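You operate a simulated robot arm through the tools that you are given. There is no shell and no other tool. Be economical: measure what you need, move in short steps, check, and stop when the job is done.

You run a simulated two-armed robot. Do the job below in one go: nothing can be reset, and whatever is moved stays where it is left.

JOB
Hold the arc still while you pull its red cap off and wipe its smudge away.
Fine: cap in the green bin, yellow cloth back; close both latches only once the cap is off and the smudge is gone; the arc stays in the grey fixture. What is to be rubbed or washed off counts as gone when no trace of it is left.
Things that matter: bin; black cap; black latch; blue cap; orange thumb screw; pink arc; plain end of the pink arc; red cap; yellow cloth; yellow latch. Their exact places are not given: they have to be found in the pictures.

The check looks at the end state, three seconds after you hand in, the way a careful person would. Anything else that was tipped, shoved, dropped, spilled or broken makes it a failure. Lids that push on must go on centred and level and be pressed home; caps that screw on are set level and turned clockwise until they are tight. Flat cloth is picked up by pressing the open fingertips on it (5 to 10 N) and closing them slowly along it; thin cloth reads only 2 to 8 mm in the jaws.

ROBOT AND FRAMES
Two 7-joint arms with two-finger parallel grippers on one trunk, on a base that drives. Base frame: it is fixed to the floor where the robot stands at the start and does not move with it; the origin is under the middle of the robot, x ahead of it, y to its left, z up. Readings come in cm, degrees, newtons and seconds.
The left shoulder is at the start at [7, 13.3, 117.6], the right one opposite. With the tool pointing down near the work surface each hand reaches from about 10 to 64 cm from the robot's upright axis, wherever it stands, measured 20 degrees to its own side. Places, roughly: bin [70, -30, 80]; black latch [80, -10, 80]; orange thumb screw [60, -10, 80]; pink arc (69x36x4 cm) [70, -40, 80]; plain end of the pink arc [50, 0, 80]; yellow latch [80, -50, 80]. Payload 1.57 kg a hand.
Tool frame (each hand has its own): the origin (TCP) lies between the finger pads and is the grasp point; the fingertips stand 3 cm ahead of it; z points along the fingers, y is the line along which they close. The gripper opens to 8 cm. The fingers are 1.7 cm wide and 1.2 cm thick; the gripper's body (4 by 8.2 cm) begins 8 cm behind the TCP.
Orientation is that of the tool frame in the base frame, as a unit quaternion [x, y, z, w]. With the fingers straight down and closing along the base's y, the tool's x points along the base's -x, its y along +y and its z along -z.

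CONTROLS
- The arms move only by the tool servo_tool. It takes "left_rows", "right_rows" or both (then of equal length, played together; a hand with none holds still); each is a list that holds one entry, the list of rows, each a list of 7 numbers: the turn, a rotation vector about the tool's x, y, z in units of 180 degrees (1.0 is 180 degrees), then the shift along the tool's x, y, z in units of 100 mm (1.0 is 100 mm), then the gripper command, from -1 (fully open) to 1 (shut), values between in proportion. In form: [[[ax, ay, az, tx, ty, tz, claw], ...]]. A call has 1 to 12 rows; each row is the pose to reach, as a shift and turn from the pose commanded when the call began, along the tool's axes at that moment. A call with a number of a shift or a turn outside -1 to 1 is refused whole. Each row takes 0.2 s and may step no farther than 5 cm and 8.6 degrees from the row before; otherwise, or with a gripper value out of range, the whole call is refused. A pose out of reach is approached as far as the arm can. The call stops where the force on the tool passes 40 N (or 10 N more than at its start, if that is more) or the arm is blocked; 0.2 s more then pass. Each finger travels about 15.3 cm/s and halts on what it meets, pressing with about 43 N; the grip force reading is that of the motor and also rises with nothing between the fingers. The clock runs only during rows and for 0.2 s after the last one: add rows that repeat a pose to give the fingers time. It gives the time, the measured TCP pose, the force on the tool (base axes), the opening and the grip force at its end, in the units of the frame above (readings bear some noise), with the torque about the TCP (base axes, N m) and any sound that the robot's microphone picked up, and new pictures: "views" is both (left out), scene, wrist or none (wrist: the cameras of the hands that moved).
- Cameras (640 x 400 px; columns grow to the right, rows downward): "scene" is now at [13.27, -3.37, 140.32]; the picture's right is [-0.38, -0.93, 0.00], its down [-0.53, 0.22, -0.82] and it looks along [0.76, -0.31, -0.57] (base axes); focal length 286 px, centre (320, 200). "left" rides on the left gripper at [7.2, 0.7, -12.2] in its tool frame; the picture's right is [-0.09, 1.00, 0.00], its down [-0.84, -0.08, -0.54] and it looks along [-0.54, -0.05, 0.84] (tool axes); focal length 238 px, centre (320, 200). "right" rides on the right gripper at [7.2, -0.7, -12.2] in its tool frame; the picture's right is [0.09, 1.00, 0.00], its down [-0.84, 0.08, -0.54] and it looks along [-0.54, 0.05, 0.84] (tool axes); focal length 238 px, centre (320, 200).
- raise_lower(by): slides the trunk up (or, below 0, down) by that many cm; the arms and the scene camera ride with it, the base frame stays. It gives what a move gives, with no picture.
- steer(legs): drives the robot by 1 to 6 legs, each [ahead, left, turn to the left] in cm, cm and degrees, along the robot's own axes; the way and the turn of a leg run together, so that a leg with both is an arc; at most 150 cm and 180 degrees a leg. The arms and the cameras ride along, it lands a little off, and it stops where it bumps. It gives what a move gives, and a new picture of the scene camera.
- turn_head(pan, tilt): turns the head with the scene camera to pan (to the left, within 86 degrees either way) and tilt (down, from -29 to 69), counted from straight ahead of the robot. It gives what a move gives, and a new picture of the scene camera.
- pixel_to_xyz(camera, pixels): for up to 12 pixels [column, row] of the newest picture of that camera ("zoom" is the newest enlarged one), the place [x, y, z] in the base frame of the surface seen there, good to about 0.2 cm. The clock stands still meanwhile.
- zoom(camera, box): a new picture of the part [left, top, right, bottom] of that camera's present view, enlarged. The clock stands still meanwhile.
- close_job(): hands the job in; it is judged then, once.

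Go step by step. Measure first, check grasps and placings, and put right what went wrong. The budget is 80 turns and 260 pictures, counting those below and the enlarged ones. Unless the task says otherwise, let go and move clear before handing in, and close with one line.

The tools are called after "Call:" as a command line: name --argument value ..., lists and objects as JSON in quotes. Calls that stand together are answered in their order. servo_tool: Moves the arms, as the interface text tells. Its arguments: {"type":"object","properties":{"left_rows":{"type":"array"},"right_rows":{"type":"array"},"views":{"type":"string","enum":["both","scene","wrist","none"]}},"required":[]} The other tools are called the same way: raise_lower (by) slides the trunk up or down; steer (legs) drives the base; turn_head (pan, tilt) turns the head that bears the scene camera; pixel_to_xyz (camera, pixels) gives the place of the surface under pixels of a picture; zoom (camera, box) takes an enlarged picture of a part of a camera's view; close_job () hands the job in.

At the start:

```text
time_s: 0.0
left_position: [48.28, -0.48, 123.63]
left_tool_rot: [0.0, 1.0, 0.0, 0.0]
left_force: [-0.1, -0.8, -0.2]
left_wrist_torque: [0.0, 0.04, -0.02]
left_finger_gap: 8.01
left_grasp_force: 0.0
right_position: [40.81, -36.52, 123.55]
right_tool_rot: [0.001, 1.0, 0.0, 0.0]
right_force: [0.5, 0.9, -0.7]
right_wrist_torque: [0.01, 0.0, 0.0]
right_finger_gap: 7.99
right_grasp_force: 0.1
trunk travel left (down, up): [-75.0, 19.0]
robot x, y, heading: [0.18, 0.44, -0.0]
head pan, tilt: [-22.1, 35.0]
```

scene: 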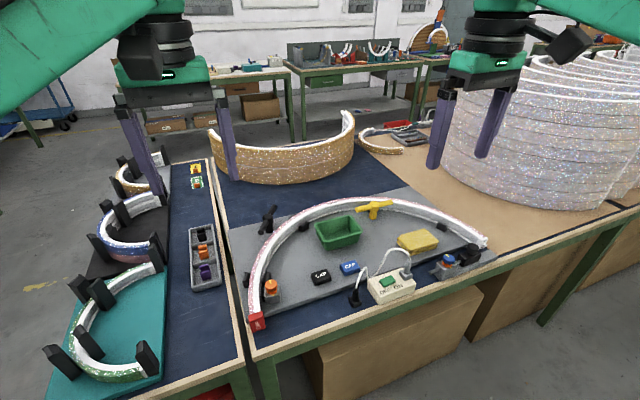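
right: 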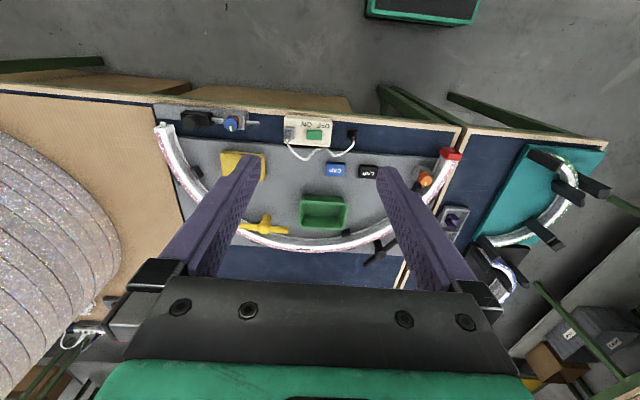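
left: 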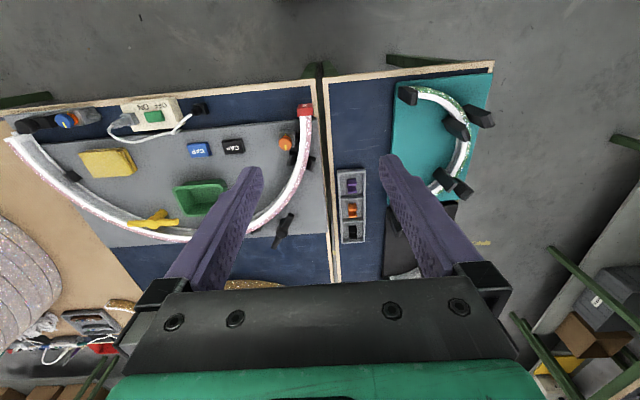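

The scene shows the red cap at about (257,322), bin (338,232), cloth (418,241), yellow latch (375,208), black latch (268,218). I'll enlarge and measure them.

Call:
zoom --camera "scene" --box '[220, 180, 380, 340]'

Call:
zoom --camera "scene" --box '[340, 180, 500, 310]'

Call:
pixel_to_xyz --camera "scene" --pixels '[[257, 318], [258, 330], [338, 232], [418, 241], [375, 206], [268, 215], [271, 286], [300, 350], [320, 276], [262, 270], [290, 225], [484, 240]]'

```text
2.50 times, centred on (300, 260) of scene
```

zoom: 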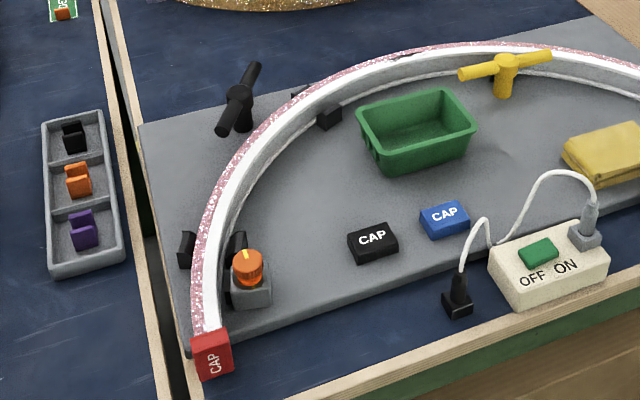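

```text
3.08 times, centred on (420, 245) of scene
```

zoom: 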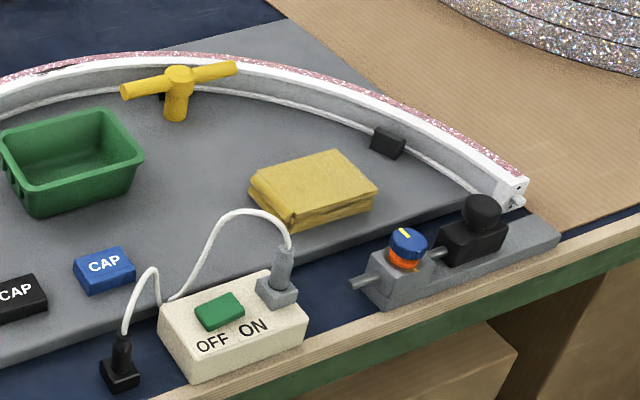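

```text
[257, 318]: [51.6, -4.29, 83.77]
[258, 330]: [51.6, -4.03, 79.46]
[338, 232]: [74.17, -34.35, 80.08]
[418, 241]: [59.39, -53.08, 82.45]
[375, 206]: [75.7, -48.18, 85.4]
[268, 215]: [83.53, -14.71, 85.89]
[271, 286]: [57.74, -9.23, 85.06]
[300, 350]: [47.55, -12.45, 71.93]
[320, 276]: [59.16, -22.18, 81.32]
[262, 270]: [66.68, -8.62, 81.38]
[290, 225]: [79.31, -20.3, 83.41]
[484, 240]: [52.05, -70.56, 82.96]
```

The arc's top spans about z 83.5; a dark mark may be near scene (334,201). I'll enlarge it from several views.

Call:
zoom --camera "scene" --box '[290, 180, 370, 230]'

Call:
zoom --camera "left" --box '[0, 80, 330, 280]'

Call:
zoom --camera "right" --box '[150, 110, 480, 280]'

Call:
zoom --camera "scene" --box '[235, 270, 315, 340]'

```text
8.00 times, centred on (330, 205) of scene
```

zoom: 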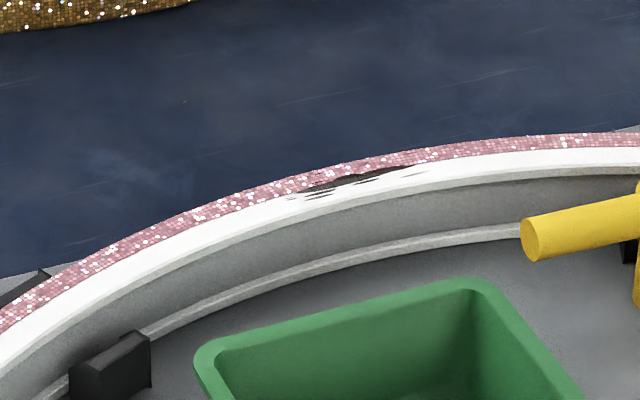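

```text
1.94 times, centred on (165, 180) of left
```

zoom: 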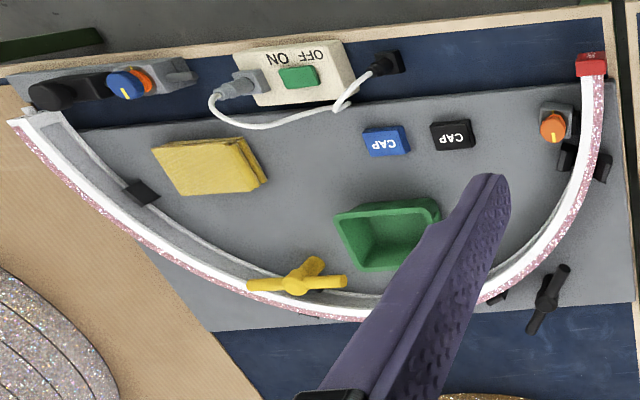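

```text
1.94 times, centred on (315, 195) of right
```

zoom: 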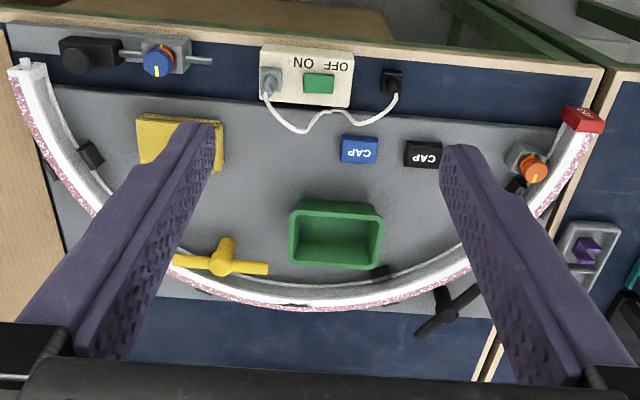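

```text
5.71 times, centred on (275, 305) of scene
```

zoom: 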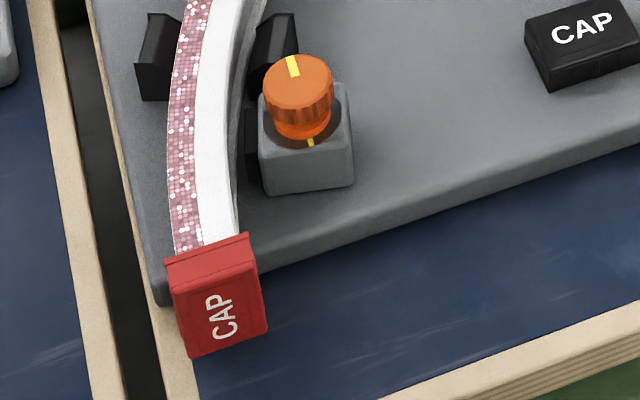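

The smudge sits on the arc's top/outer edge near scene zoom (350,180). I'll get points of it, the latches, screw and cap.

Call:
zoom --camera "scene" --box '[235, 190, 395, 290]'

Call:
pixel_to_xyz --camera "zoom" --pixels '[[365, 50], [400, 47], [425, 42], [130, 105], [165, 70], [100, 145], [130, 160], [520, 75], [600, 53], [555, 55], [555, 110], [410, 60]]'

Call:
pixel_to_xyz --camera "scene" --pixels '[[257, 310], [246, 282], [256, 282], [259, 250], [269, 284], [440, 262], [449, 262], [398, 240], [418, 232], [438, 240], [420, 248], [390, 300]]'

```text
4.00 times, centred on (315, 240) of scene
```

zoom: 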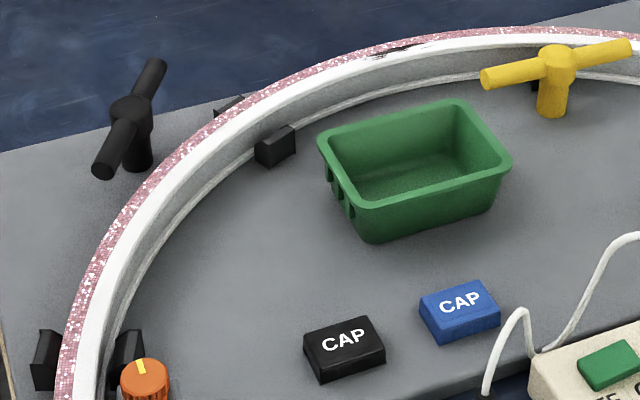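

```text
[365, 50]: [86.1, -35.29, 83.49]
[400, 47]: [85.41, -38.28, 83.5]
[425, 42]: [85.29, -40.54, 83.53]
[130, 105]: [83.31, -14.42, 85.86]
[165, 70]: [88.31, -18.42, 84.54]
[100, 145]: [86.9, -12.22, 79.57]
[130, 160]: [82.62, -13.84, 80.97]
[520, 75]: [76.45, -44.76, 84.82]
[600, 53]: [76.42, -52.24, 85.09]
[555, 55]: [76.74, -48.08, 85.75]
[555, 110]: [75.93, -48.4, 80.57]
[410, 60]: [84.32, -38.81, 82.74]
```

```text
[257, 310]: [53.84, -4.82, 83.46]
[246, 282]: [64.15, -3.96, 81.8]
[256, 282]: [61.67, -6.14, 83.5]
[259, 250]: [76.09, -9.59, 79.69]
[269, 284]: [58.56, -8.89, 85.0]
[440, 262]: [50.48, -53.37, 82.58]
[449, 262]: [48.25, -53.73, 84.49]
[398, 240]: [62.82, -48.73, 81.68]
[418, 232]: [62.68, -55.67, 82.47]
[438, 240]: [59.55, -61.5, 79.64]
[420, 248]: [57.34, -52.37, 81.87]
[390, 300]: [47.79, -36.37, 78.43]
```

Reach needs a drive forward and to the right; I'll first measure the stacked drums and table edge for clearance.

Call:
pixel_to_xyz --camera "scene" --pixels '[[455, 130], [560, 200], [520, 80], [620, 100], [445, 165], [600, 220], [360, 322], [420, 310], [280, 150], [500, 170], [400, 340], [320, 360]]'

Call:
turn_head --pan -30 --tilt 60

```text
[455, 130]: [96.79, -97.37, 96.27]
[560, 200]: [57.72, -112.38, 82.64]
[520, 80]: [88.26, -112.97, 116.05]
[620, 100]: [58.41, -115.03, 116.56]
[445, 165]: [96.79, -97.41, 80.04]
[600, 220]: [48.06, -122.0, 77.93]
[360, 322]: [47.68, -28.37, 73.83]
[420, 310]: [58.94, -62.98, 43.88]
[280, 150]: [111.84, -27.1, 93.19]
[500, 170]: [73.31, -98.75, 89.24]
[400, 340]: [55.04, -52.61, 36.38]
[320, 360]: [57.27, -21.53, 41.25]
```

```text
time_s: 0.9
left_position: [48.32, -0.54, 123.57]
left_tool_rot: [0.0, 1.0, 0.0, 0.0]
left_force: [-0.2, 0.2, 0.3]
left_wrist_torque: [0.0, 0.02, 0.0]
left_finger_gap: 8.0
left_grasp_force: 0.0
right_position: [40.87, -36.56, 123.54]
right_tool_rot: [0.0, 1.0, 0.0, 0.0]
right_force: [0.5, 0.7, 0.3]
right_wrist_torque: [-0.02, 0.03, 0.01]
right_finger_gap: 7.98
right_grasp_force: 0.0
trunk travel left (down, up): [-75.0, 19.0]
robot x, y, heading: [-0.03, -0.24, 0.0]
head pan, tilt: [-30.0, 60.0]
```

scene: 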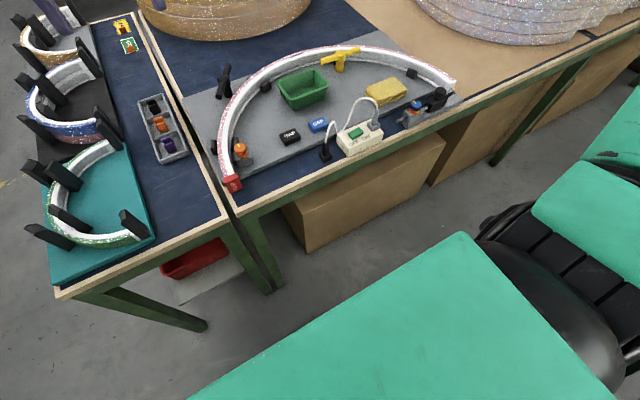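

The green surfaces at (400,320) and (600,200) need identifying (robot base or an obstacle), so I'll measure them.

Call:
pixel_to_xyz --camera "scene" --pixels '[[460, 235], [400, 320], [200, 395], [600, 390], [540, 220], [600, 200], [490, 220], [560, 300], [620, 150], [300, 320], [350, 170], [620, 370]]'

Call:
turn_head --pan -75 --tilt 50

```text
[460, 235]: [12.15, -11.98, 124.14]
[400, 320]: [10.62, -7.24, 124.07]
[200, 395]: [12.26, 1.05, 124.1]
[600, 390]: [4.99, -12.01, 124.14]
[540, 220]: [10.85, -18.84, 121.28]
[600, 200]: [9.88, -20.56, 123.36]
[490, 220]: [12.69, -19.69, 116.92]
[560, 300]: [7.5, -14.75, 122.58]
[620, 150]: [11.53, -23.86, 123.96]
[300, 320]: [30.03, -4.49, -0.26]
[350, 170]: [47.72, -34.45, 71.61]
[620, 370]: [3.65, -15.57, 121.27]
```

```text
time_s: 2.0
left_position: [48.35, -0.47, 123.55]
left_tool_rot: [0.001, 1.0, 0.0, 0.0]
left_force: [0.0, 0.1, -0.2]
left_wrist_torque: [0.02, 0.02, 0.01]
left_finger_gap: 7.98
left_grasp_force: 0.1
right_position: [40.9, -36.49, 123.56]
right_tool_rot: [-0.001, 1.0, 0.0, 0.0]
right_force: [0.2, 0.2, -0.2]
right_wrist_torque: [0.05, 0.01, -0.02]
right_finger_gap: 7.99
right_grasp_force: 0.1
trunk travel left (down, up): [-75.0, 19.0]
robot x, y, heading: [-0.15, -0.46, 0.1]
head pan, tilt: [-75.0, 50.0]
```

scene: 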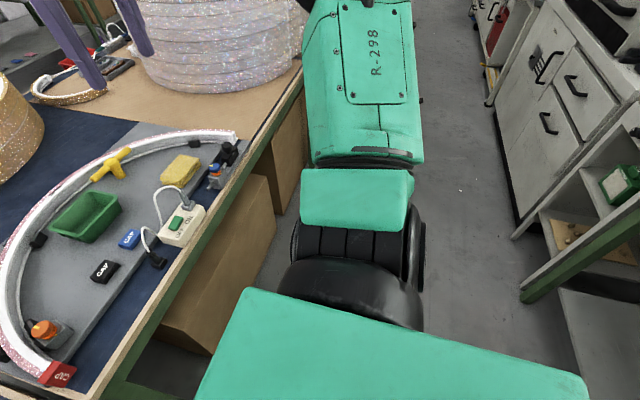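

The green parts are the robot's own trunk and arm; the floor is clear. I'll drive right 26 and ahead 14, then look.

Call:
steer --legs '[[0, -24, 0], [14, 0, 0]]'

Call:
turn_head --pan 0 --tilt 55

```text
time_s: 4.7
left_position: [62.03, -24.73, 123.56]
left_tool_rot: [0.0, 1.0, 0.0, 0.001]
left_force: [-0.7, 0.2, 0.3]
left_wrist_torque: [0.02, -0.04, 0.03]
left_finger_gap: 7.99
left_grasp_force: 0.1
right_position: [54.48, -60.76, 123.51]
right_tool_rot: [-0.001, 1.0, -0.001, 0.001]
right_force: [0.3, 0.4, -0.2]
right_wrist_torque: [-0.01, -0.01, 0.01]
right_finger_gap: 8.0
right_grasp_force: 0.2
trunk travel left (down, up): [-75.0, 19.0]
robot x, y, heading: [14.26, -24.34, -0.0]
head pan, tilt: [-75.0, 50.0]
```

scene: 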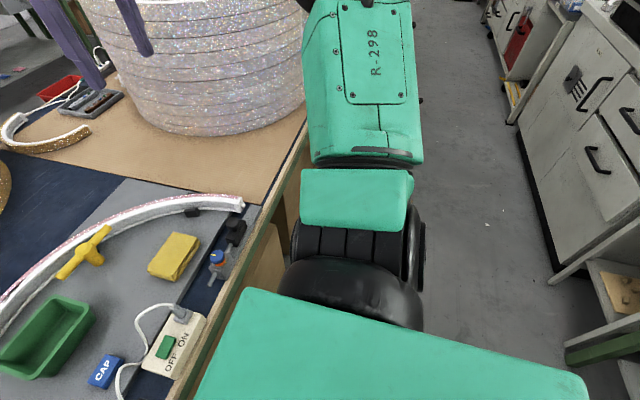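

```text
time_s: 6.2
left_position: [62.3, -24.75, 123.57]
left_tool_rot: [0.0, 1.0, 0.0, 0.0]
left_force: [-0.5, -0.9, 0.1]
left_wrist_torque: [0.0, 0.01, -0.02]
left_finger_gap: 8.01
left_grasp_force: 0.0
right_position: [54.89, -60.62, 123.61]
right_tool_rot: [0.001, 1.0, 0.0, 0.0]
right_force: [-0.5, -0.4, 0.9]
right_wrist_torque: [0.01, 0.0, -0.01]
right_finger_gap: 8.01
right_grasp_force: 0.0
trunk travel left (down, up): [-75.0, 19.0]
robot x, y, heading: [13.9, -24.29, -0.1]
head pan, tilt: [0.0, 55.0]
```

scene: 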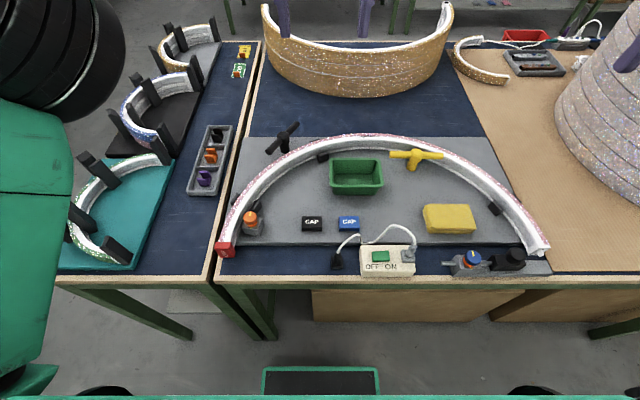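

The base front shows at (320,380). I'll measure how far it is from the table edge and take finer points of the arc and latches.

Call:
pixel_to_xyz --camera "scene" --pixels '[[320, 370], [105, 390], [535, 390], [320, 282], [265, 245], [225, 248], [232, 251]]'

Call:
zoom --camera "scene" --box '[210, 115, 350, 205]'

Call:
zoom --camera "scene" --box '[340, 120, 480, 210]'

Call:
zoom --camera "scene" --box '[205, 185, 305, 265]'

```text
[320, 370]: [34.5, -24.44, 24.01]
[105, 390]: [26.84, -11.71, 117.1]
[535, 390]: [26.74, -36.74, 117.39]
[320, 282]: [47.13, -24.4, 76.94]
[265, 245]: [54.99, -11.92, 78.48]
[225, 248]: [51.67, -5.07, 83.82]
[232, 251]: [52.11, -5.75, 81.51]
```

```text
4.44 times, centred on (280, 160) of scene
```

zoom: 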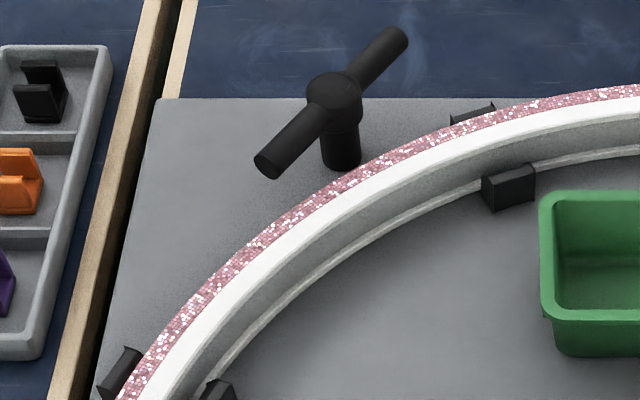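

```text
4.44 times, centred on (410, 165) of scene
```

zoom: 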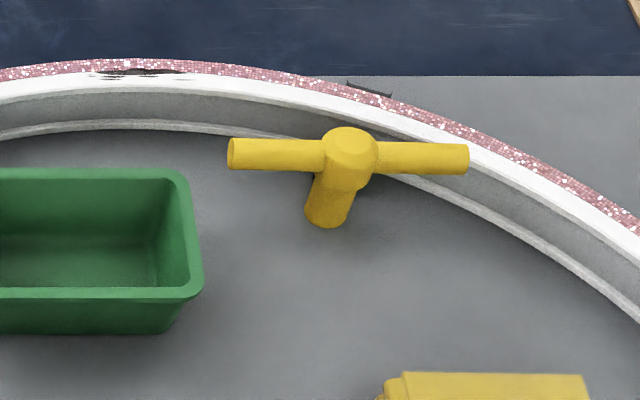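

```text
5.00 times, centred on (255, 225) of scene
```

zoom: 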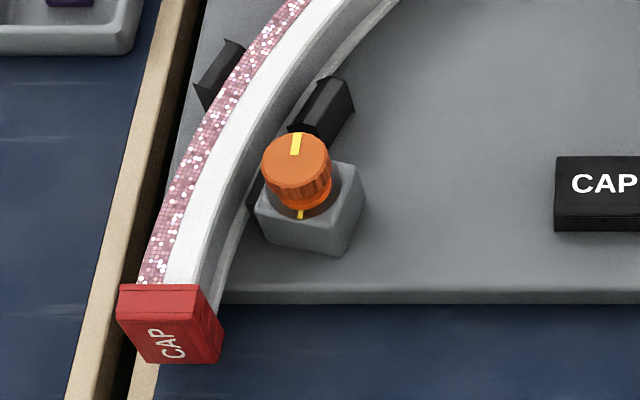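

The base front is at x≈34.5 and the table edge at 47, so there's room for about 10 cm more. I'll drive ahead 10, then re-measure.

Call:
steer --legs '[[10, 0, 0]]'

```text
time_s: 7.3
left_position: [71.99, -24.69, 123.7]
left_tool_rot: [0.0, 1.0, 0.0, 0.002]
left_force: [-0.4, 0.4, 0.8]
left_wrist_torque: [0.0, -0.04, -0.01]
left_finger_gap: 8.01
left_grasp_force: 0.0
right_position: [64.51, -60.62, 123.65]
right_tool_rot: [0.0, 1.0, 0.0, 0.002]
right_force: [-0.7, 0.0, 0.3]
right_wrist_torque: [0.03, 0.01, 0.02]
right_finger_gap: 8.01
right_grasp_force: 0.0
trunk travel left (down, up): [-75.0, 19.0]
robot x, y, heading: [23.91, -24.02, 0.1]
head pan, tilt: [0.0, 55.0]
```

scene: 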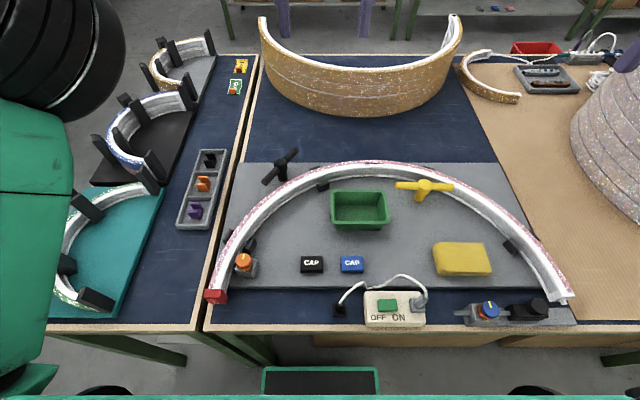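

Call:
zoom --camera "scene" --box '[200, 145, 360, 245]'

Call:
pixel_to_xyz --camera "zoom" --pixels '[[265, 140], [380, 25], [330, 75], [330, 130], [130, 295], [155, 300], [185, 215], [215, 225], [260, 165], [275, 180], [350, 115], [360, 130]]'

Call:
zoom --camera "scene" --box '[330, 150, 490, 250]'

Call:
pixel_to_xyz --camera "zoom" --pixels '[[275, 140], [475, 145], [375, 130], [365, 200], [185, 55], [185, 70], [415, 95], [412, 115], [50, 60], [120, 60], [130, 50], [190, 50]]'

Call:
zoom --camera "scene" --box '[190, 230, 290, 310]'

Call:
pixel_to_xyz --camera "zoom" --pixels '[[88, 305], [160, 305], [80, 340], [145, 342], [170, 330], [125, 285], [145, 285], [165, 270], [130, 320], [185, 150], [210, 160], [110, 350]]'

```text
4.00 times, centred on (280, 195) of scene
```

zoom: 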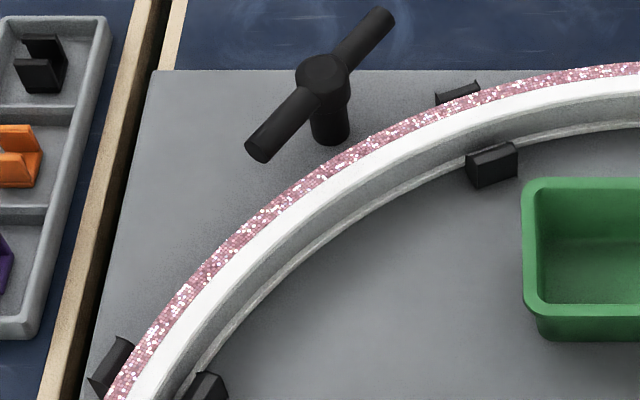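

```text
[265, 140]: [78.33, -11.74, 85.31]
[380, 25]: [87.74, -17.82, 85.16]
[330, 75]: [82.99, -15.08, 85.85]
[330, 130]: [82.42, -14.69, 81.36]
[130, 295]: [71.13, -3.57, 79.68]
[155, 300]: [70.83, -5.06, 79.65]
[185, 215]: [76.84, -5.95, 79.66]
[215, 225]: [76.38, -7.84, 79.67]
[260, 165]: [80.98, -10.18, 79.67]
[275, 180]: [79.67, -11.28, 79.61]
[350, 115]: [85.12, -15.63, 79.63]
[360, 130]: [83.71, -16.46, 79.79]
```

```text
4.00 times, centred on (410, 200) of scene
```

zoom: 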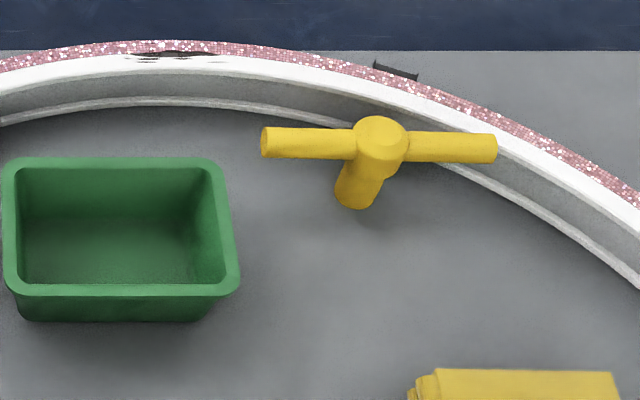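

```text
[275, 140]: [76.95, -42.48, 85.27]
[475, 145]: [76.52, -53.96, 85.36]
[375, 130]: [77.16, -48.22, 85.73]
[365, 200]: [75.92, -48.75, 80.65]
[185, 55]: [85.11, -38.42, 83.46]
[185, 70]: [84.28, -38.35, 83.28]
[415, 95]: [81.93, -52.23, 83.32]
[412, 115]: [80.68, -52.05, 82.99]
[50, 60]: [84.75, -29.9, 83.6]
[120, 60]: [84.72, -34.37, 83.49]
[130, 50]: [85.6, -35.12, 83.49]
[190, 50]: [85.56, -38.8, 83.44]
```

```text
5.00 times, centred on (240, 270) of scene
```

zoom: 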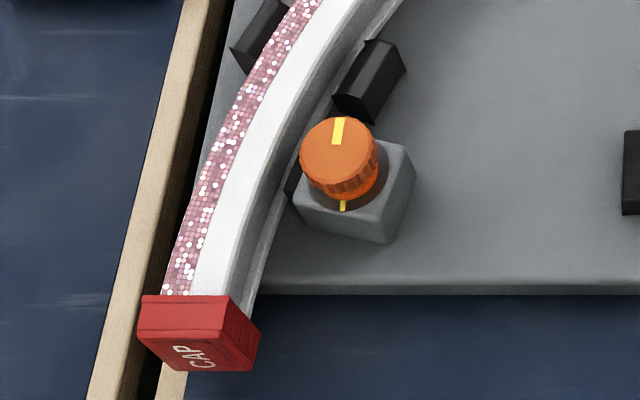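

```text
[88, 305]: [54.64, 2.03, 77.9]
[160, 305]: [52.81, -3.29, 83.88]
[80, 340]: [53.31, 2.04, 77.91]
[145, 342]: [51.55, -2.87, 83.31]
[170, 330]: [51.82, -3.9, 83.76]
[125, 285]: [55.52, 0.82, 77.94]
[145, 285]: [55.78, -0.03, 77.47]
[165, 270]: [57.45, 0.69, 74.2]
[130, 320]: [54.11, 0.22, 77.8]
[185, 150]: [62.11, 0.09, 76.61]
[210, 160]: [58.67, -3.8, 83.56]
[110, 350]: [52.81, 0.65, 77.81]
```

The arc's top is at z 83.5 and the smudge lies on the top at about (85.5, -34…-41). I'll measure the arc's cross-section at the hold place and the cap edges precisely.

Call:
zoom --camera "scene" --box '[215, 175, 295, 225]'

Call:
pixel_to_xyz --camera "zoom" --pixels '[[250, 210], [270, 225], [290, 240], [305, 255], [320, 268], [340, 283], [350, 300], [240, 205], [360, 310], [230, 190], [330, 275], [375, 320]]'

Call:
zoom --camera "scene" --box '[195, 275, 255, 312]'

Call:
pixel_to_xyz --camera "zoom" --pixels '[[130, 140], [200, 140], [270, 140], [290, 150], [290, 220], [240, 230], [130, 225], [200, 100], [120, 180], [310, 200], [200, 190], [230, 145]]'

```text
8.00 times, centred on (255, 200) of scene
```

zoom: 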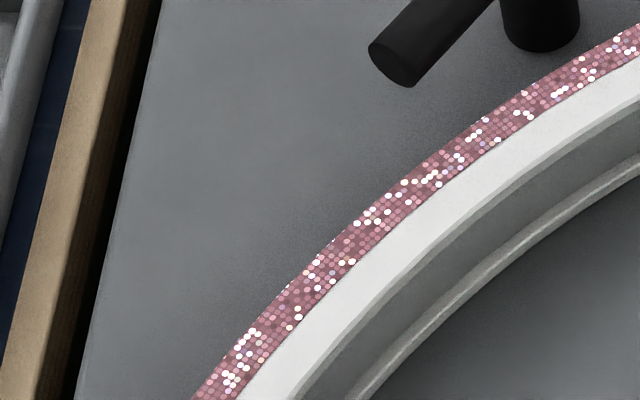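

```text
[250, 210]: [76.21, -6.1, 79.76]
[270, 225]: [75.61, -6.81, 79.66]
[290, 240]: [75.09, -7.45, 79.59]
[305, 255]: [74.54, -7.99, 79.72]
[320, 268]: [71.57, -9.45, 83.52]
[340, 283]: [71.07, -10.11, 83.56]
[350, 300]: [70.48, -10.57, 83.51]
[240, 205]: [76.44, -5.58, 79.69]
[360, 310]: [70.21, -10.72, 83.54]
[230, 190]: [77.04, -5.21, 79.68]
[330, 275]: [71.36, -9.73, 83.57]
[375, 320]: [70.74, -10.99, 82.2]
```

```text
10.67 times, centred on (225, 294) of scene
```

zoom: 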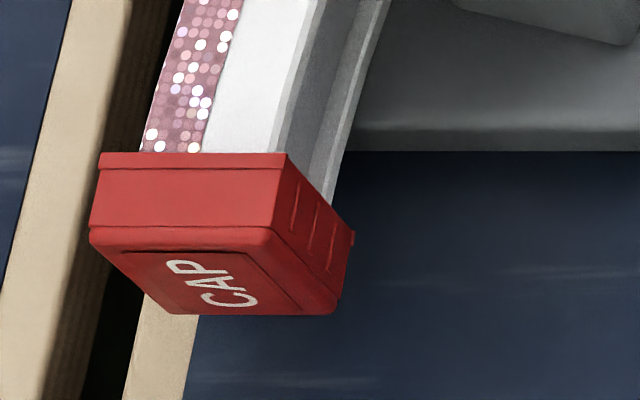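

```text
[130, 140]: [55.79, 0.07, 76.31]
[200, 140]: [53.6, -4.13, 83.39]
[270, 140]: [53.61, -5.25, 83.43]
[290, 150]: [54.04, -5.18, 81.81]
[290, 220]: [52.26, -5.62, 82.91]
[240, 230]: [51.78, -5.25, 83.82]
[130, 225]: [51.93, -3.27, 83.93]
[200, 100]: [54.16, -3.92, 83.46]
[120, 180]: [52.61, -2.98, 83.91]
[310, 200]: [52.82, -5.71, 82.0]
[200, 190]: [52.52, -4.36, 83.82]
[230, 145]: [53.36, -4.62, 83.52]
```

The arc fits a circle centred (52,-37.3) with R≈33.2, so the cap pulls off straight along -x. I'll lower the trunk and bring the right hand above the arc at (71,-10) and the left above the cap at (52.4,-4.1).

Call:
raise_lower --by -12

Call:
servo_tool --left_rows '[[[0, 0, 0, 0.33, 0.33, 0, -1], [0, 0, 0, 0.66, 0.66, 0, -1], [0, 0, 0, 1, 1, 0, -1]]]' --right_rows '[[[0, 0, 0, -0.1, 0.33, 0, -1], [0, 0, 0, -0.2, 0.66, 0, -1], [0, 0, 0, -0.3, 1, 0, -1]]]' --views "none"

Call:
servo_tool --left_rows '[[[0, 0, 0, 0.33, 0.33, 0, -1], [0, 0, 0, 0.66, 0.66, 0, -1], [0, 0, 0, 1, 1, 0, -1]]]' --right_rows '[[[0, 0, 0, -0.1, 0.33, 0, -1], [0, 0, 0, -0.2, 0.66, 0, -1], [0, 0, 0, -0.3, 1, 0, -1]]]' --views "scene"

```text
time_s: 8.8
left_position: [72.19, -24.66, 111.63]
left_tool_rot: [0.0, 1.0, 0.0, 0.0]
left_force: [0.4, 0.9, -0.3]
left_wrist_torque: [-0.01, 0.02, -0.03]
left_finger_gap: 7.99
left_grasp_force: 0.1
right_position: [64.79, -60.74, 111.56]
right_tool_rot: [0.0, 1.0, 0.0, 0.0]
right_force: [0.1, 0.1, -0.1]
right_wrist_torque: [0.02, -0.03, 0.01]
right_finger_gap: 7.98
right_grasp_force: 0.1
trunk travel left (down, up): [-63.0, 31.0]
robot x, y, heading: [23.9, -24.17, -0.1]
head pan, tilt: [0.0, 55.0]
```

```text
time_s: 9.7
left_position: [62.42, -14.44, 111.33]
left_tool_rot: [-0.001, 1.0, -0.001, 0.0]
left_force: [-0.7, -0.8, -0.3]
left_wrist_torque: [-0.06, -0.01, 0.0]
left_finger_gap: 8.0
left_grasp_force: 0.0
right_position: [67.91, -50.39, 111.77]
right_tool_rot: [-0.001, 1.0, -0.002, 0.001]
right_force: [-0.1, 0.1, 0.7]
right_wrist_torque: [-0.05, 0.02, 0.0]
right_finger_gap: 7.99
right_grasp_force: 0.0
trunk travel left (down, up): [-63.0, 31.0]
robot x, y, heading: [23.94, -24.19, -0.2]
head pan, tilt: [0.0, 55.0]
```

```text
time_s: 10.4
left_position: [52.31, -4.7, 111.59]
left_tool_rot: [0.0, 1.0, -0.001, 0.0]
left_force: [0.2, 0.0, -0.5]
left_wrist_torque: [-0.02, -0.01, 0.03]
left_finger_gap: 8.01
left_grasp_force: 0.0
right_position: [71.09, -40.87, 111.56]
right_tool_rot: [0.001, 1.0, -0.001, 0.001]
right_force: [-0.3, -0.2, 0.6]
right_wrist_torque: [-0.01, -0.03, -0.01]
right_finger_gap: 8.01
right_grasp_force: 0.1
trunk travel left (down, up): [-63.0, 31.0]
robot x, y, heading: [23.72, -24.24, -0.0]
head pan, tilt: [0.0, 55.0]
```

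scene: 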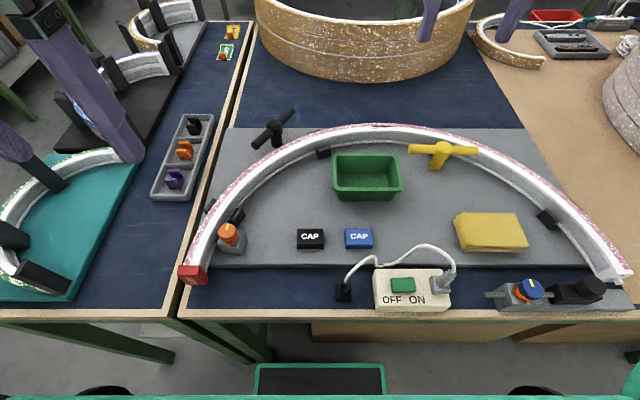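

Both hands are clear. I'll continue the right hand to above (71,-10) while turning it to the radial direction, and lower both to about z 95.

Call:
servo_tool --left_rows '[[[0, 0, 0, 0, 0.02, 0.3, -1], [0, 0, 0, 0, 0.04, 0.6, -1], [0, 0, 0, 0, 0.06, 1.0, -1]]]' --right_rows '[[[0, 0, 0, 0, 0.33, 0.1, -1], [0, 0, 0, 0, 0.66, 0.3, -1], [0, 0, 0, 0, 1, 0.5, -1]]]' --views "none"

Call:
servo_tool --right_rows '[[[0, 0, 0, 0, 0.33, 0.1, -1], [0, 0, 0, 0, 0.66, 0.3, -1], [0, 0, 0, 0, 1, 0.5, -1]]]' --views "none"

Call:
servo_tool --left_rows '[[[0, 0, 0, 0, 0, 0.1, -1], [0, 0, 0, 0, 0, 0.2, -1], [0, 0, 0, 0, 0, 0.4, -1], [0, 0, 0, 0, 0, 0.6, -1], [0, 0, 0, 0, 0, 0.8, -1]]]' --right_rows '[[[0, 0, 0.04, 0, 0.2, 0.1, -1], [0, 0, 0.08, 0, 0.4, 0.2, -1], [0, 0, 0.12, 0, 0.6, 0.3, -1], [0, 0, 0.16, 0, 0.8, 0.4, -1], [0, 0, 0.193, 0, 1, 0.5, -1]]]'

```text
time_s: 11.2
left_position: [52.4, -4.08, 101.44]
left_tool_rot: [0.0, 1.0, 0.0, 0.0]
left_force: [0.0, 0.9, -0.5]
left_wrist_torque: [0.0, 0.0, 0.01]
left_finger_gap: 8.01
left_grasp_force: 0.1
right_position: [69.07, -34.83, 106.4]
right_tool_rot: [-0.001, 1.0, 0.0, 0.001]
right_force: [0.1, -0.6, -0.3]
right_wrist_torque: [0.01, 0.01, -0.03]
right_finger_gap: 7.99
right_grasp_force: 0.0
right hand out of reach, approached as far as the arm can: row 1, 2, 3
trunk travel left (down, up): [-63.0, 31.0]
robot x, y, heading: [24.08, -23.66, 0.1]
head pan, tilt: [0.0, 55.0]
```

```text
time_s: 12.1
left_position: [52.48, -4.05, 101.52]
left_tool_rot: [0.0, 1.0, -0.001, 0.0]
left_force: [-0.1, -0.5, -0.5]
left_wrist_torque: [0.01, 0.02, -0.01]
left_finger_gap: 8.01
left_grasp_force: 0.1
right_position: [67.1, -31.26, 101.22]
right_tool_rot: [0.0, 1.0, 0.0, 0.001]
right_force: [-0.5, -0.1, 0.2]
right_wrist_torque: [0.02, 0.02, -0.01]
right_finger_gap: 8.02
right_grasp_force: 0.1
right hand out of reach, approached as far as the arm can: row 1, 2, 3
trunk travel left (down, up): [-63.0, 31.0]
robot x, y, heading: [23.97, -24.54, 0.0]
head pan, tilt: [0.0, 55.0]
```

```text
time_s: 13.2
left_position: [55.58, -4.03, 95.16]
left_tool_rot: [0.0, 1.0, -0.001, -0.001]
left_force: [-0.2, 1.0, -0.3]
left_wrist_torque: [-0.04, 0.02, -0.01]
left_finger_gap: 7.98
left_grasp_force: 0.1
left hand out of reach, approached as far as the arm can: row 2, 3, 4, 5
right_position: [63.95, -28.32, 95.75]
right_tool_rot: [0.285, 0.958, 0.001, 0.0]
right_force: [0.6, -0.5, -0.3]
right_wrist_torque: [-0.01, -0.01, -0.03]
right_finger_gap: 7.99
right_grasp_force: 0.1
right hand out of reach, approached as far as the arm can: row 1, 2, 3, 4, 5
trunk travel left (down, up): [-63.0, 31.0]
robot x, y, heading: [23.67, -24.23, 0.3]
head pan, tilt: [0.0, 55.0]
```

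scene: 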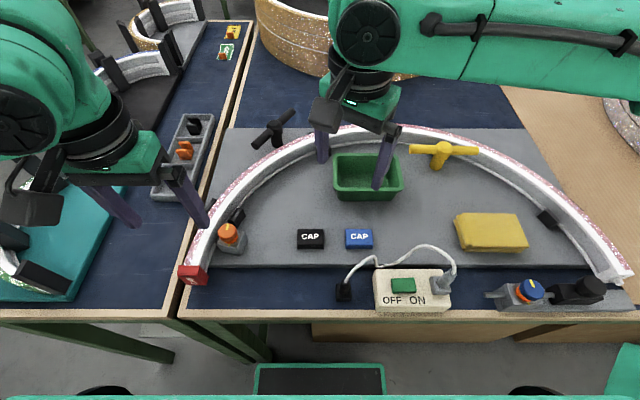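
right: 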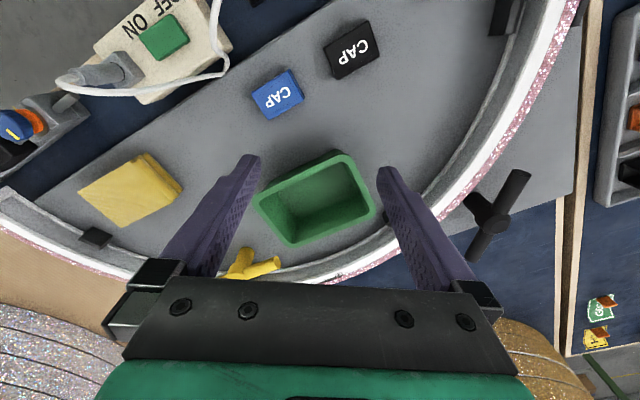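
left: 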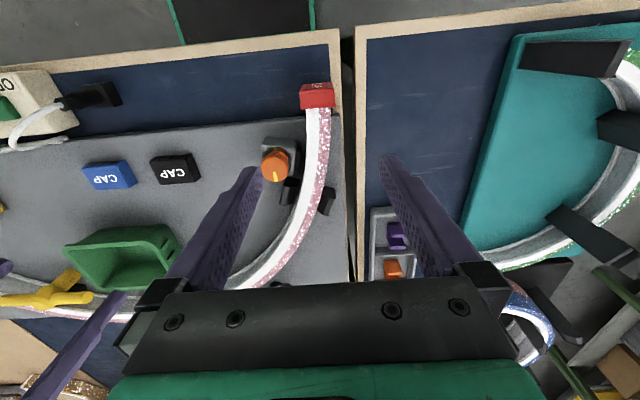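

Both arms hit reach limits: the trunk is too low and the right hand must cross the middle. I'll raise the trunk 14 and drive 16 to the left.

Call:
raise_lower --by 14

Call:
steer --legs '[[0, 16, 0]]'

```text
time_s: 14.9
left_position: [55.47, -4.24, 109.21]
left_tool_rot: [0.0, 1.0, -0.001, 0.0]
left_force: [0.2, 0.5, -0.4]
left_wrist_torque: [-0.02, 0.03, 0.0]
left_finger_gap: 8.04
left_grasp_force: 0.1
right_position: [63.81, -28.44, 109.85]
right_tool_rot: [0.284, 0.959, 0.001, 0.001]
right_force: [0.8, -0.1, -0.2]
right_wrist_torque: [-0.03, -0.03, -0.01]
right_finger_gap: 7.96
right_grasp_force: 0.1
trunk travel left (down, up): [-77.0, 17.0]
robot x, y, heading: [24.16, -24.32, 0.2]
head pan, tilt: [0.0, 55.0]
```

```text
time_s: 16.3
left_position: [55.48, 11.53, 109.2]
left_tool_rot: [0.002, 1.0, 0.002, 0.001]
left_force: [-0.9, -0.8, 0.6]
left_wrist_torque: [0.04, -0.01, 0.02]
left_finger_gap: 7.98
left_grasp_force: 0.0
right_position: [63.87, -12.63, 109.82]
right_tool_rot: [0.286, 0.958, 0.003, 0.0]
right_force: [-0.3, -0.8, -0.1]
right_wrist_torque: [-0.02, 0.01, 0.03]
right_finger_gap: 8.02
right_grasp_force: 0.1
trunk travel left (down, up): [-77.0, 17.0]
robot x, y, heading: [23.82, -8.39, -0.1]
head pan, tilt: [0.0, 55.0]
```

scene: 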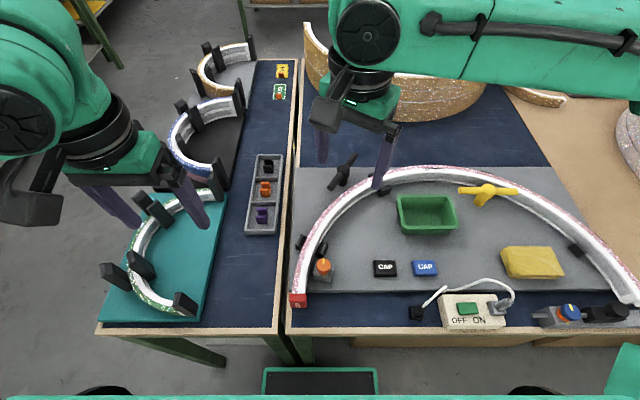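

Now I move the right hand above (71,-10) and the left hand above the cap, lowering both to about z 97.

Call:
servo_tool --left_rows '[[[0, 0, 0, 0.1, -0.27, 0.1, -1], [0, 0, 0, 0.2, -0.54, 0.2, -1], [0, 0, 0, 0.3, -0.81, 0.4, -1]]]' --right_rows '[[[0, 0, 0, -0.15, 0.2, 0.2, -1], [0, 0, 0, -0.3, 0.4, 0.4, -1], [0, 0, 0.01, -0.45, 0.61, 0.6, -1]]]' --views "none"

Call:
servo_tool --left_rows '[[[0, 0, 0, 0, -0.27, 0.25, -1], [0, 0, 0, 0, -0.54, 0.5, -1], [0, 0, 0, 0, -0.75, 0.8, -1]]]' --right_rows '[[[0, 0, 0, 0, 0, 0.2, -1], [0, 0, 0, 0, 0, 0.4, -1], [0, 0, 0, 0, 0, 0.7, -1]]]'

```text
time_s: 17.1
left_position: [53.83, 2.43, 105.45]
left_tool_rot: [0.001, 1.0, 0.001, 0.0]
left_force: [0.8, -0.8, -0.4]
left_wrist_torque: [0.01, -0.01, 0.0]
left_finger_gap: 7.99
left_grasp_force: 0.1
left hand out of reach, approached as far as the arm can: row 1, 2, 3
right_position: [67.9, -14.88, 104.53]
right_tool_rot: [0.3, 0.954, 0.005, 0.002]
right_force: [-0.4, 0.4, -0.3]
right_wrist_torque: [0.05, 0.03, -0.02]
right_finger_gap: 8.0
right_grasp_force: 0.0
right hand out of reach, approached as far as the arm can: row 1, 2, 3
trunk travel left (down, up): [-77.0, 17.0]
robot x, y, heading: [23.77, -7.95, 0.3]
head pan, tilt: [0.0, 55.0]
```

```text
time_s: 17.9
left_position: [53.96, -4.86, 97.26]
left_tool_rot: [0.003, 1.0, 0.0, 0.001]
left_force: [-0.1, 0.9, -0.4]
left_wrist_torque: [0.01, 0.01, 0.02]
left_finger_gap: 8.01
left_grasp_force: 0.1
right_position: [67.3, -15.77, 97.44]
right_tool_rot: [0.3, 0.954, 0.002, 0.001]
right_force: [-0.1, 0.2, 0.0]
right_wrist_torque: [-0.04, 0.04, 0.02]
right_finger_gap: 7.98
right_grasp_force: 0.1
right hand out of reach, approached as far as the arm can: row 2, 3
trunk travel left (down, up): [-77.0, 17.0]
robot x, y, heading: [23.95, -7.98, -0.1]
head pan, tilt: [0.0, 55.0]
```

scene: 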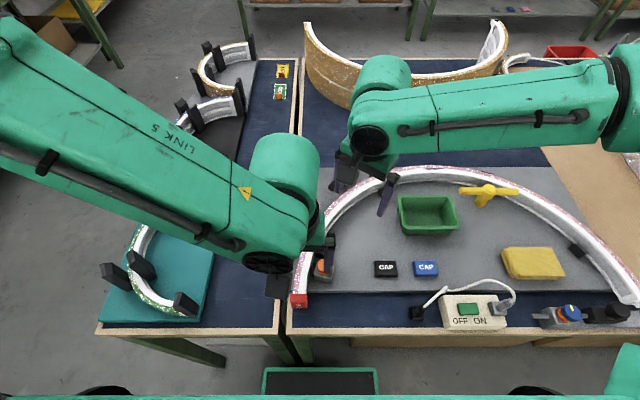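
right: 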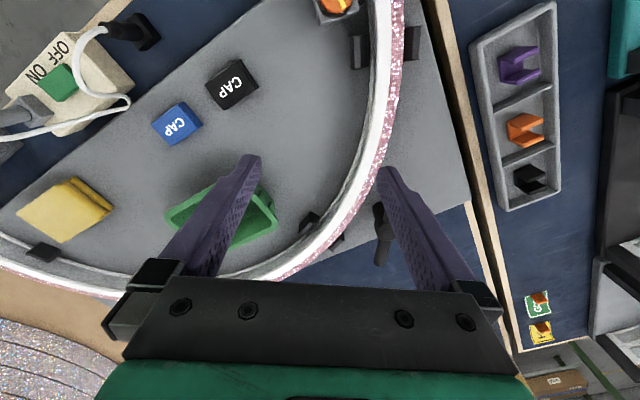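
left: 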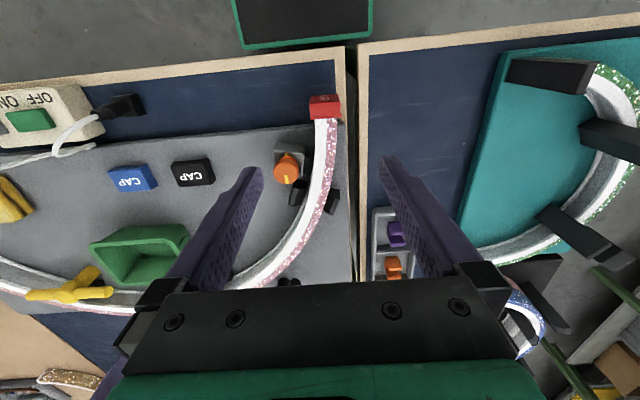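

The right arm cannot cross far enough at this distance; closer in it can. I'll measure the table legs below to see whether the base may go a bit further under the table.

Call:
pixel_to_xyz --camera "scene" --pixels '[[305, 350], [285, 345], [295, 358], [200, 350], [330, 345], [370, 340], [500, 342], [320, 372], [265, 380], [378, 380], [320, 355], [450, 340]]'

Call:
turn_head --pan 0 --tilt 69

```text
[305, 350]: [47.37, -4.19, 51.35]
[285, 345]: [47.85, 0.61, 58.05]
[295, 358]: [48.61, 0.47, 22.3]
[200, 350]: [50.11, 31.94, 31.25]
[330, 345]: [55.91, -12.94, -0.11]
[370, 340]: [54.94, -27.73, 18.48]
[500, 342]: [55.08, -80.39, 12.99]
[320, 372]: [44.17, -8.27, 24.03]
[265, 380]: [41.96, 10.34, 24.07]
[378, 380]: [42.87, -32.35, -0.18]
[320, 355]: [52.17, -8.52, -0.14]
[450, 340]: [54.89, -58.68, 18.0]
```

```text
time_s: 18.7
left_position: [53.99, -4.76, 97.41]
left_tool_rot: [0.002, 1.0, 0.0, 0.001]
left_force: [-0.9, 0.5, 0.2]
left_wrist_torque: [0.0, 0.01, 0.01]
left_finger_gap: 8.0
left_grasp_force: 0.0
right_position: [67.18, -15.63, 97.67]
right_tool_rot: [0.301, 0.954, 0.002, 0.001]
right_force: [-0.5, -0.3, -0.3]
right_wrist_torque: [0.01, 0.0, 0.02]
right_finger_gap: 8.01
right_grasp_force: 0.0
trunk travel left (down, up): [-77.0, 17.0]
robot x, y, heading: [24.09, -8.38, -0.3]
head pan, tilt: [0.0, 68.8]
```

scene: 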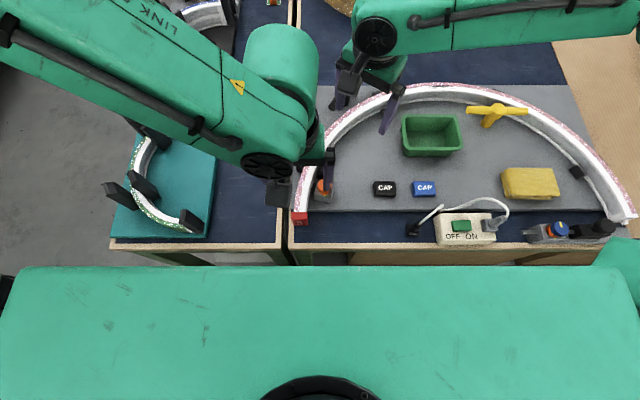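

The legs stand at (47.4,-4…1), but turning the robot 30° left at about (26,-20) puts the hold point on the right hand's side and the cap near the middle. I'll drive there.

Call:
steer --legs '[[0, -12, 0], [2, 0, 30]]'

Call:
turn_head --pan -20 --tilt 55

```text
time_s: 21.4
left_position: [50.23, -1.77, 97.37]
left_tool_rot: [-0.255, 0.967, 0.0, 0.001]
left_force: [-0.7, -0.4, 0.3]
left_wrist_torque: [-0.04, -0.01, 0.0]
left_finger_gap: 7.99
left_grasp_force: 0.1
right_position: [67.06, -4.82, 97.46]
right_tool_rot: [0.046, 0.999, 0.003, 0.0]
right_force: [-0.3, 0.4, -1.1]
right_wrist_torque: [-0.01, 0.01, 0.01]
right_finger_gap: 8.0
right_grasp_force: 0.1
trunk travel left (down, up): [-77.0, 17.0]
robot x, y, heading: [25.8, -19.67, 29.6]
head pan, tilt: [0.0, 68.8]
```

scene: 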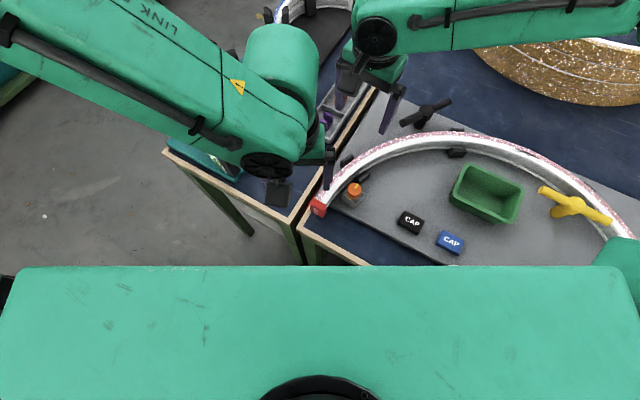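

```text
time_s: 22.2
left_position: [50.02, -1.71, 97.33]
left_tool_rot: [-0.255, 0.967, 0.0, 0.0]
left_force: [-0.1, -0.2, -0.9]
left_wrist_torque: [0.03, -0.02, 0.0]
left_finger_gap: 8.0
left_grasp_force: 0.0
right_position: [67.09, -4.72, 97.58]
right_tool_rot: [0.045, 0.999, 0.002, 0.0]
right_force: [-0.4, -0.3, 0.2]
right_wrist_torque: [-0.01, -0.01, -0.04]
right_finger_gap: 7.99
right_grasp_force: 0.0
trunk travel left (down, up): [-77.0, 17.0]
robot x, y, heading: [25.91, -19.32, 29.3]
head pan, tilt: [-20.0, 55.0]
```

scene: 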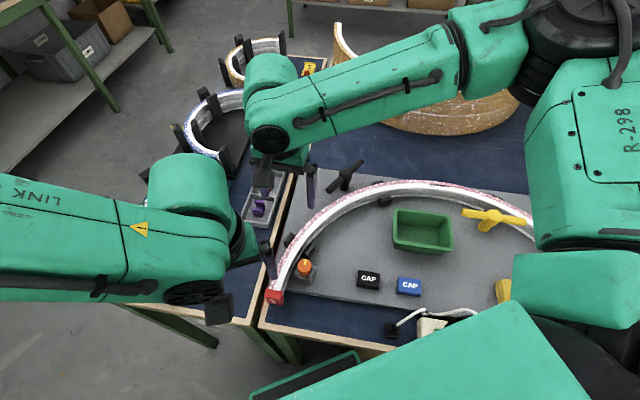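

The robot stands at (25.9,-19.5) turned 29.5°, all clear. I'll turn and shift both hands over their targets, right to (71,-10) radial, left to (52.4,-4.1) square to the cap.

Call:
servo_tool --left_rows '[[[0, 0, 0.033, -0.017, -0.064, 0.06, -1], [0, 0, 0.066, -0.034, -0.128, 0.12, -1], [0, 0, 0.099, -0.05, -0.19, 0.18, -1], [0, 0, 0.132, -0.068, -0.254, 0.24, -1], [0, 0, 0.164, -0.085, -0.318, 0.3, -1]]]' --right_rows '[[[0, 0, 0.033, -0.087, -0.097, 0.06, -1], [0, 0, 0.066, -0.174, -0.193, 0.12, -1], [0, 0, 0.099, -0.26, -0.29, 0.18, -1], [0, 0, 0.132, -0.348, -0.386, 0.24, -1], [0, 0, 0.164, -0.436, -0.483, 0.3, -1]]]'

```text
time_s: 23.4
left_position: [52.37, -4.1, 94.16]
left_tool_rot: [0.0, 1.0, 0.001, 0.0]
left_force: [0.0, -0.5, 0.3]
left_wrist_torque: [-0.03, 0.02, 0.01]
left_finger_gap: 8.01
left_grasp_force: 0.0
right_position: [71.09, -9.84, 94.56]
right_tool_rot: [0.299, 0.954, 0.004, -0.001]
right_force: [0.1, 0.5, 0.1]
right_wrist_torque: [0.0, -0.02, 0.0]
right_finger_gap: 8.01
right_grasp_force: 0.0
trunk travel left (down, up): [-77.0, 17.0]
robot x, y, heading: [26.06, -19.35, 29.6]
head pan, tilt: [-20.0, 55.0]
```

scene: 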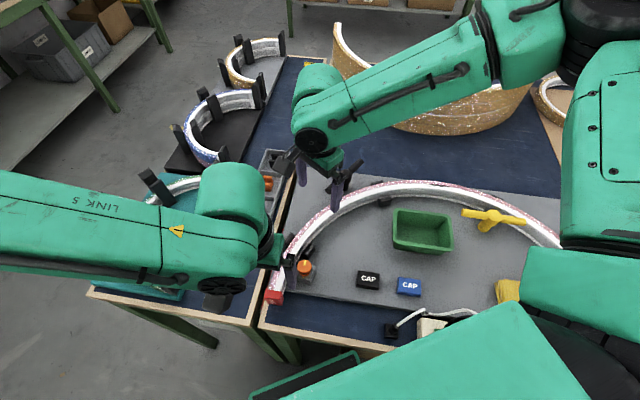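
right: 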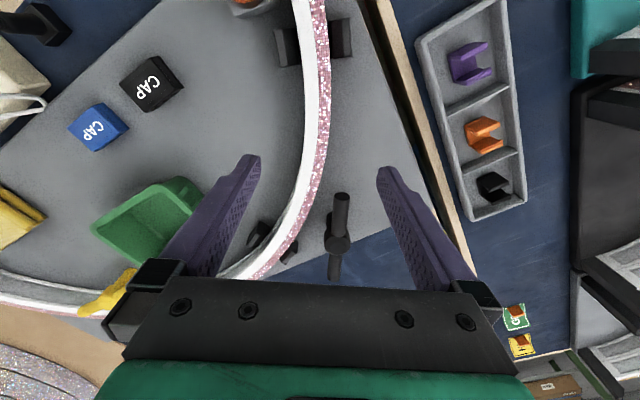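
left: 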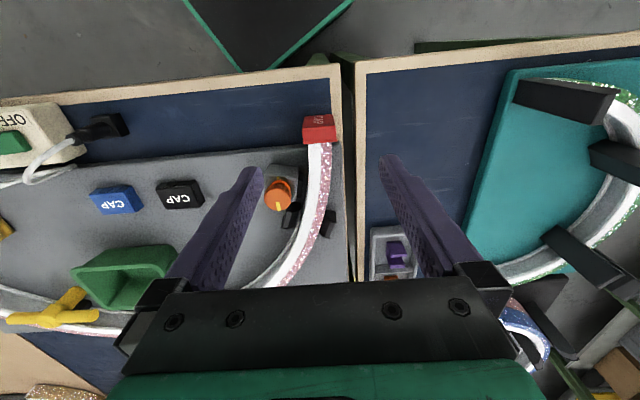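

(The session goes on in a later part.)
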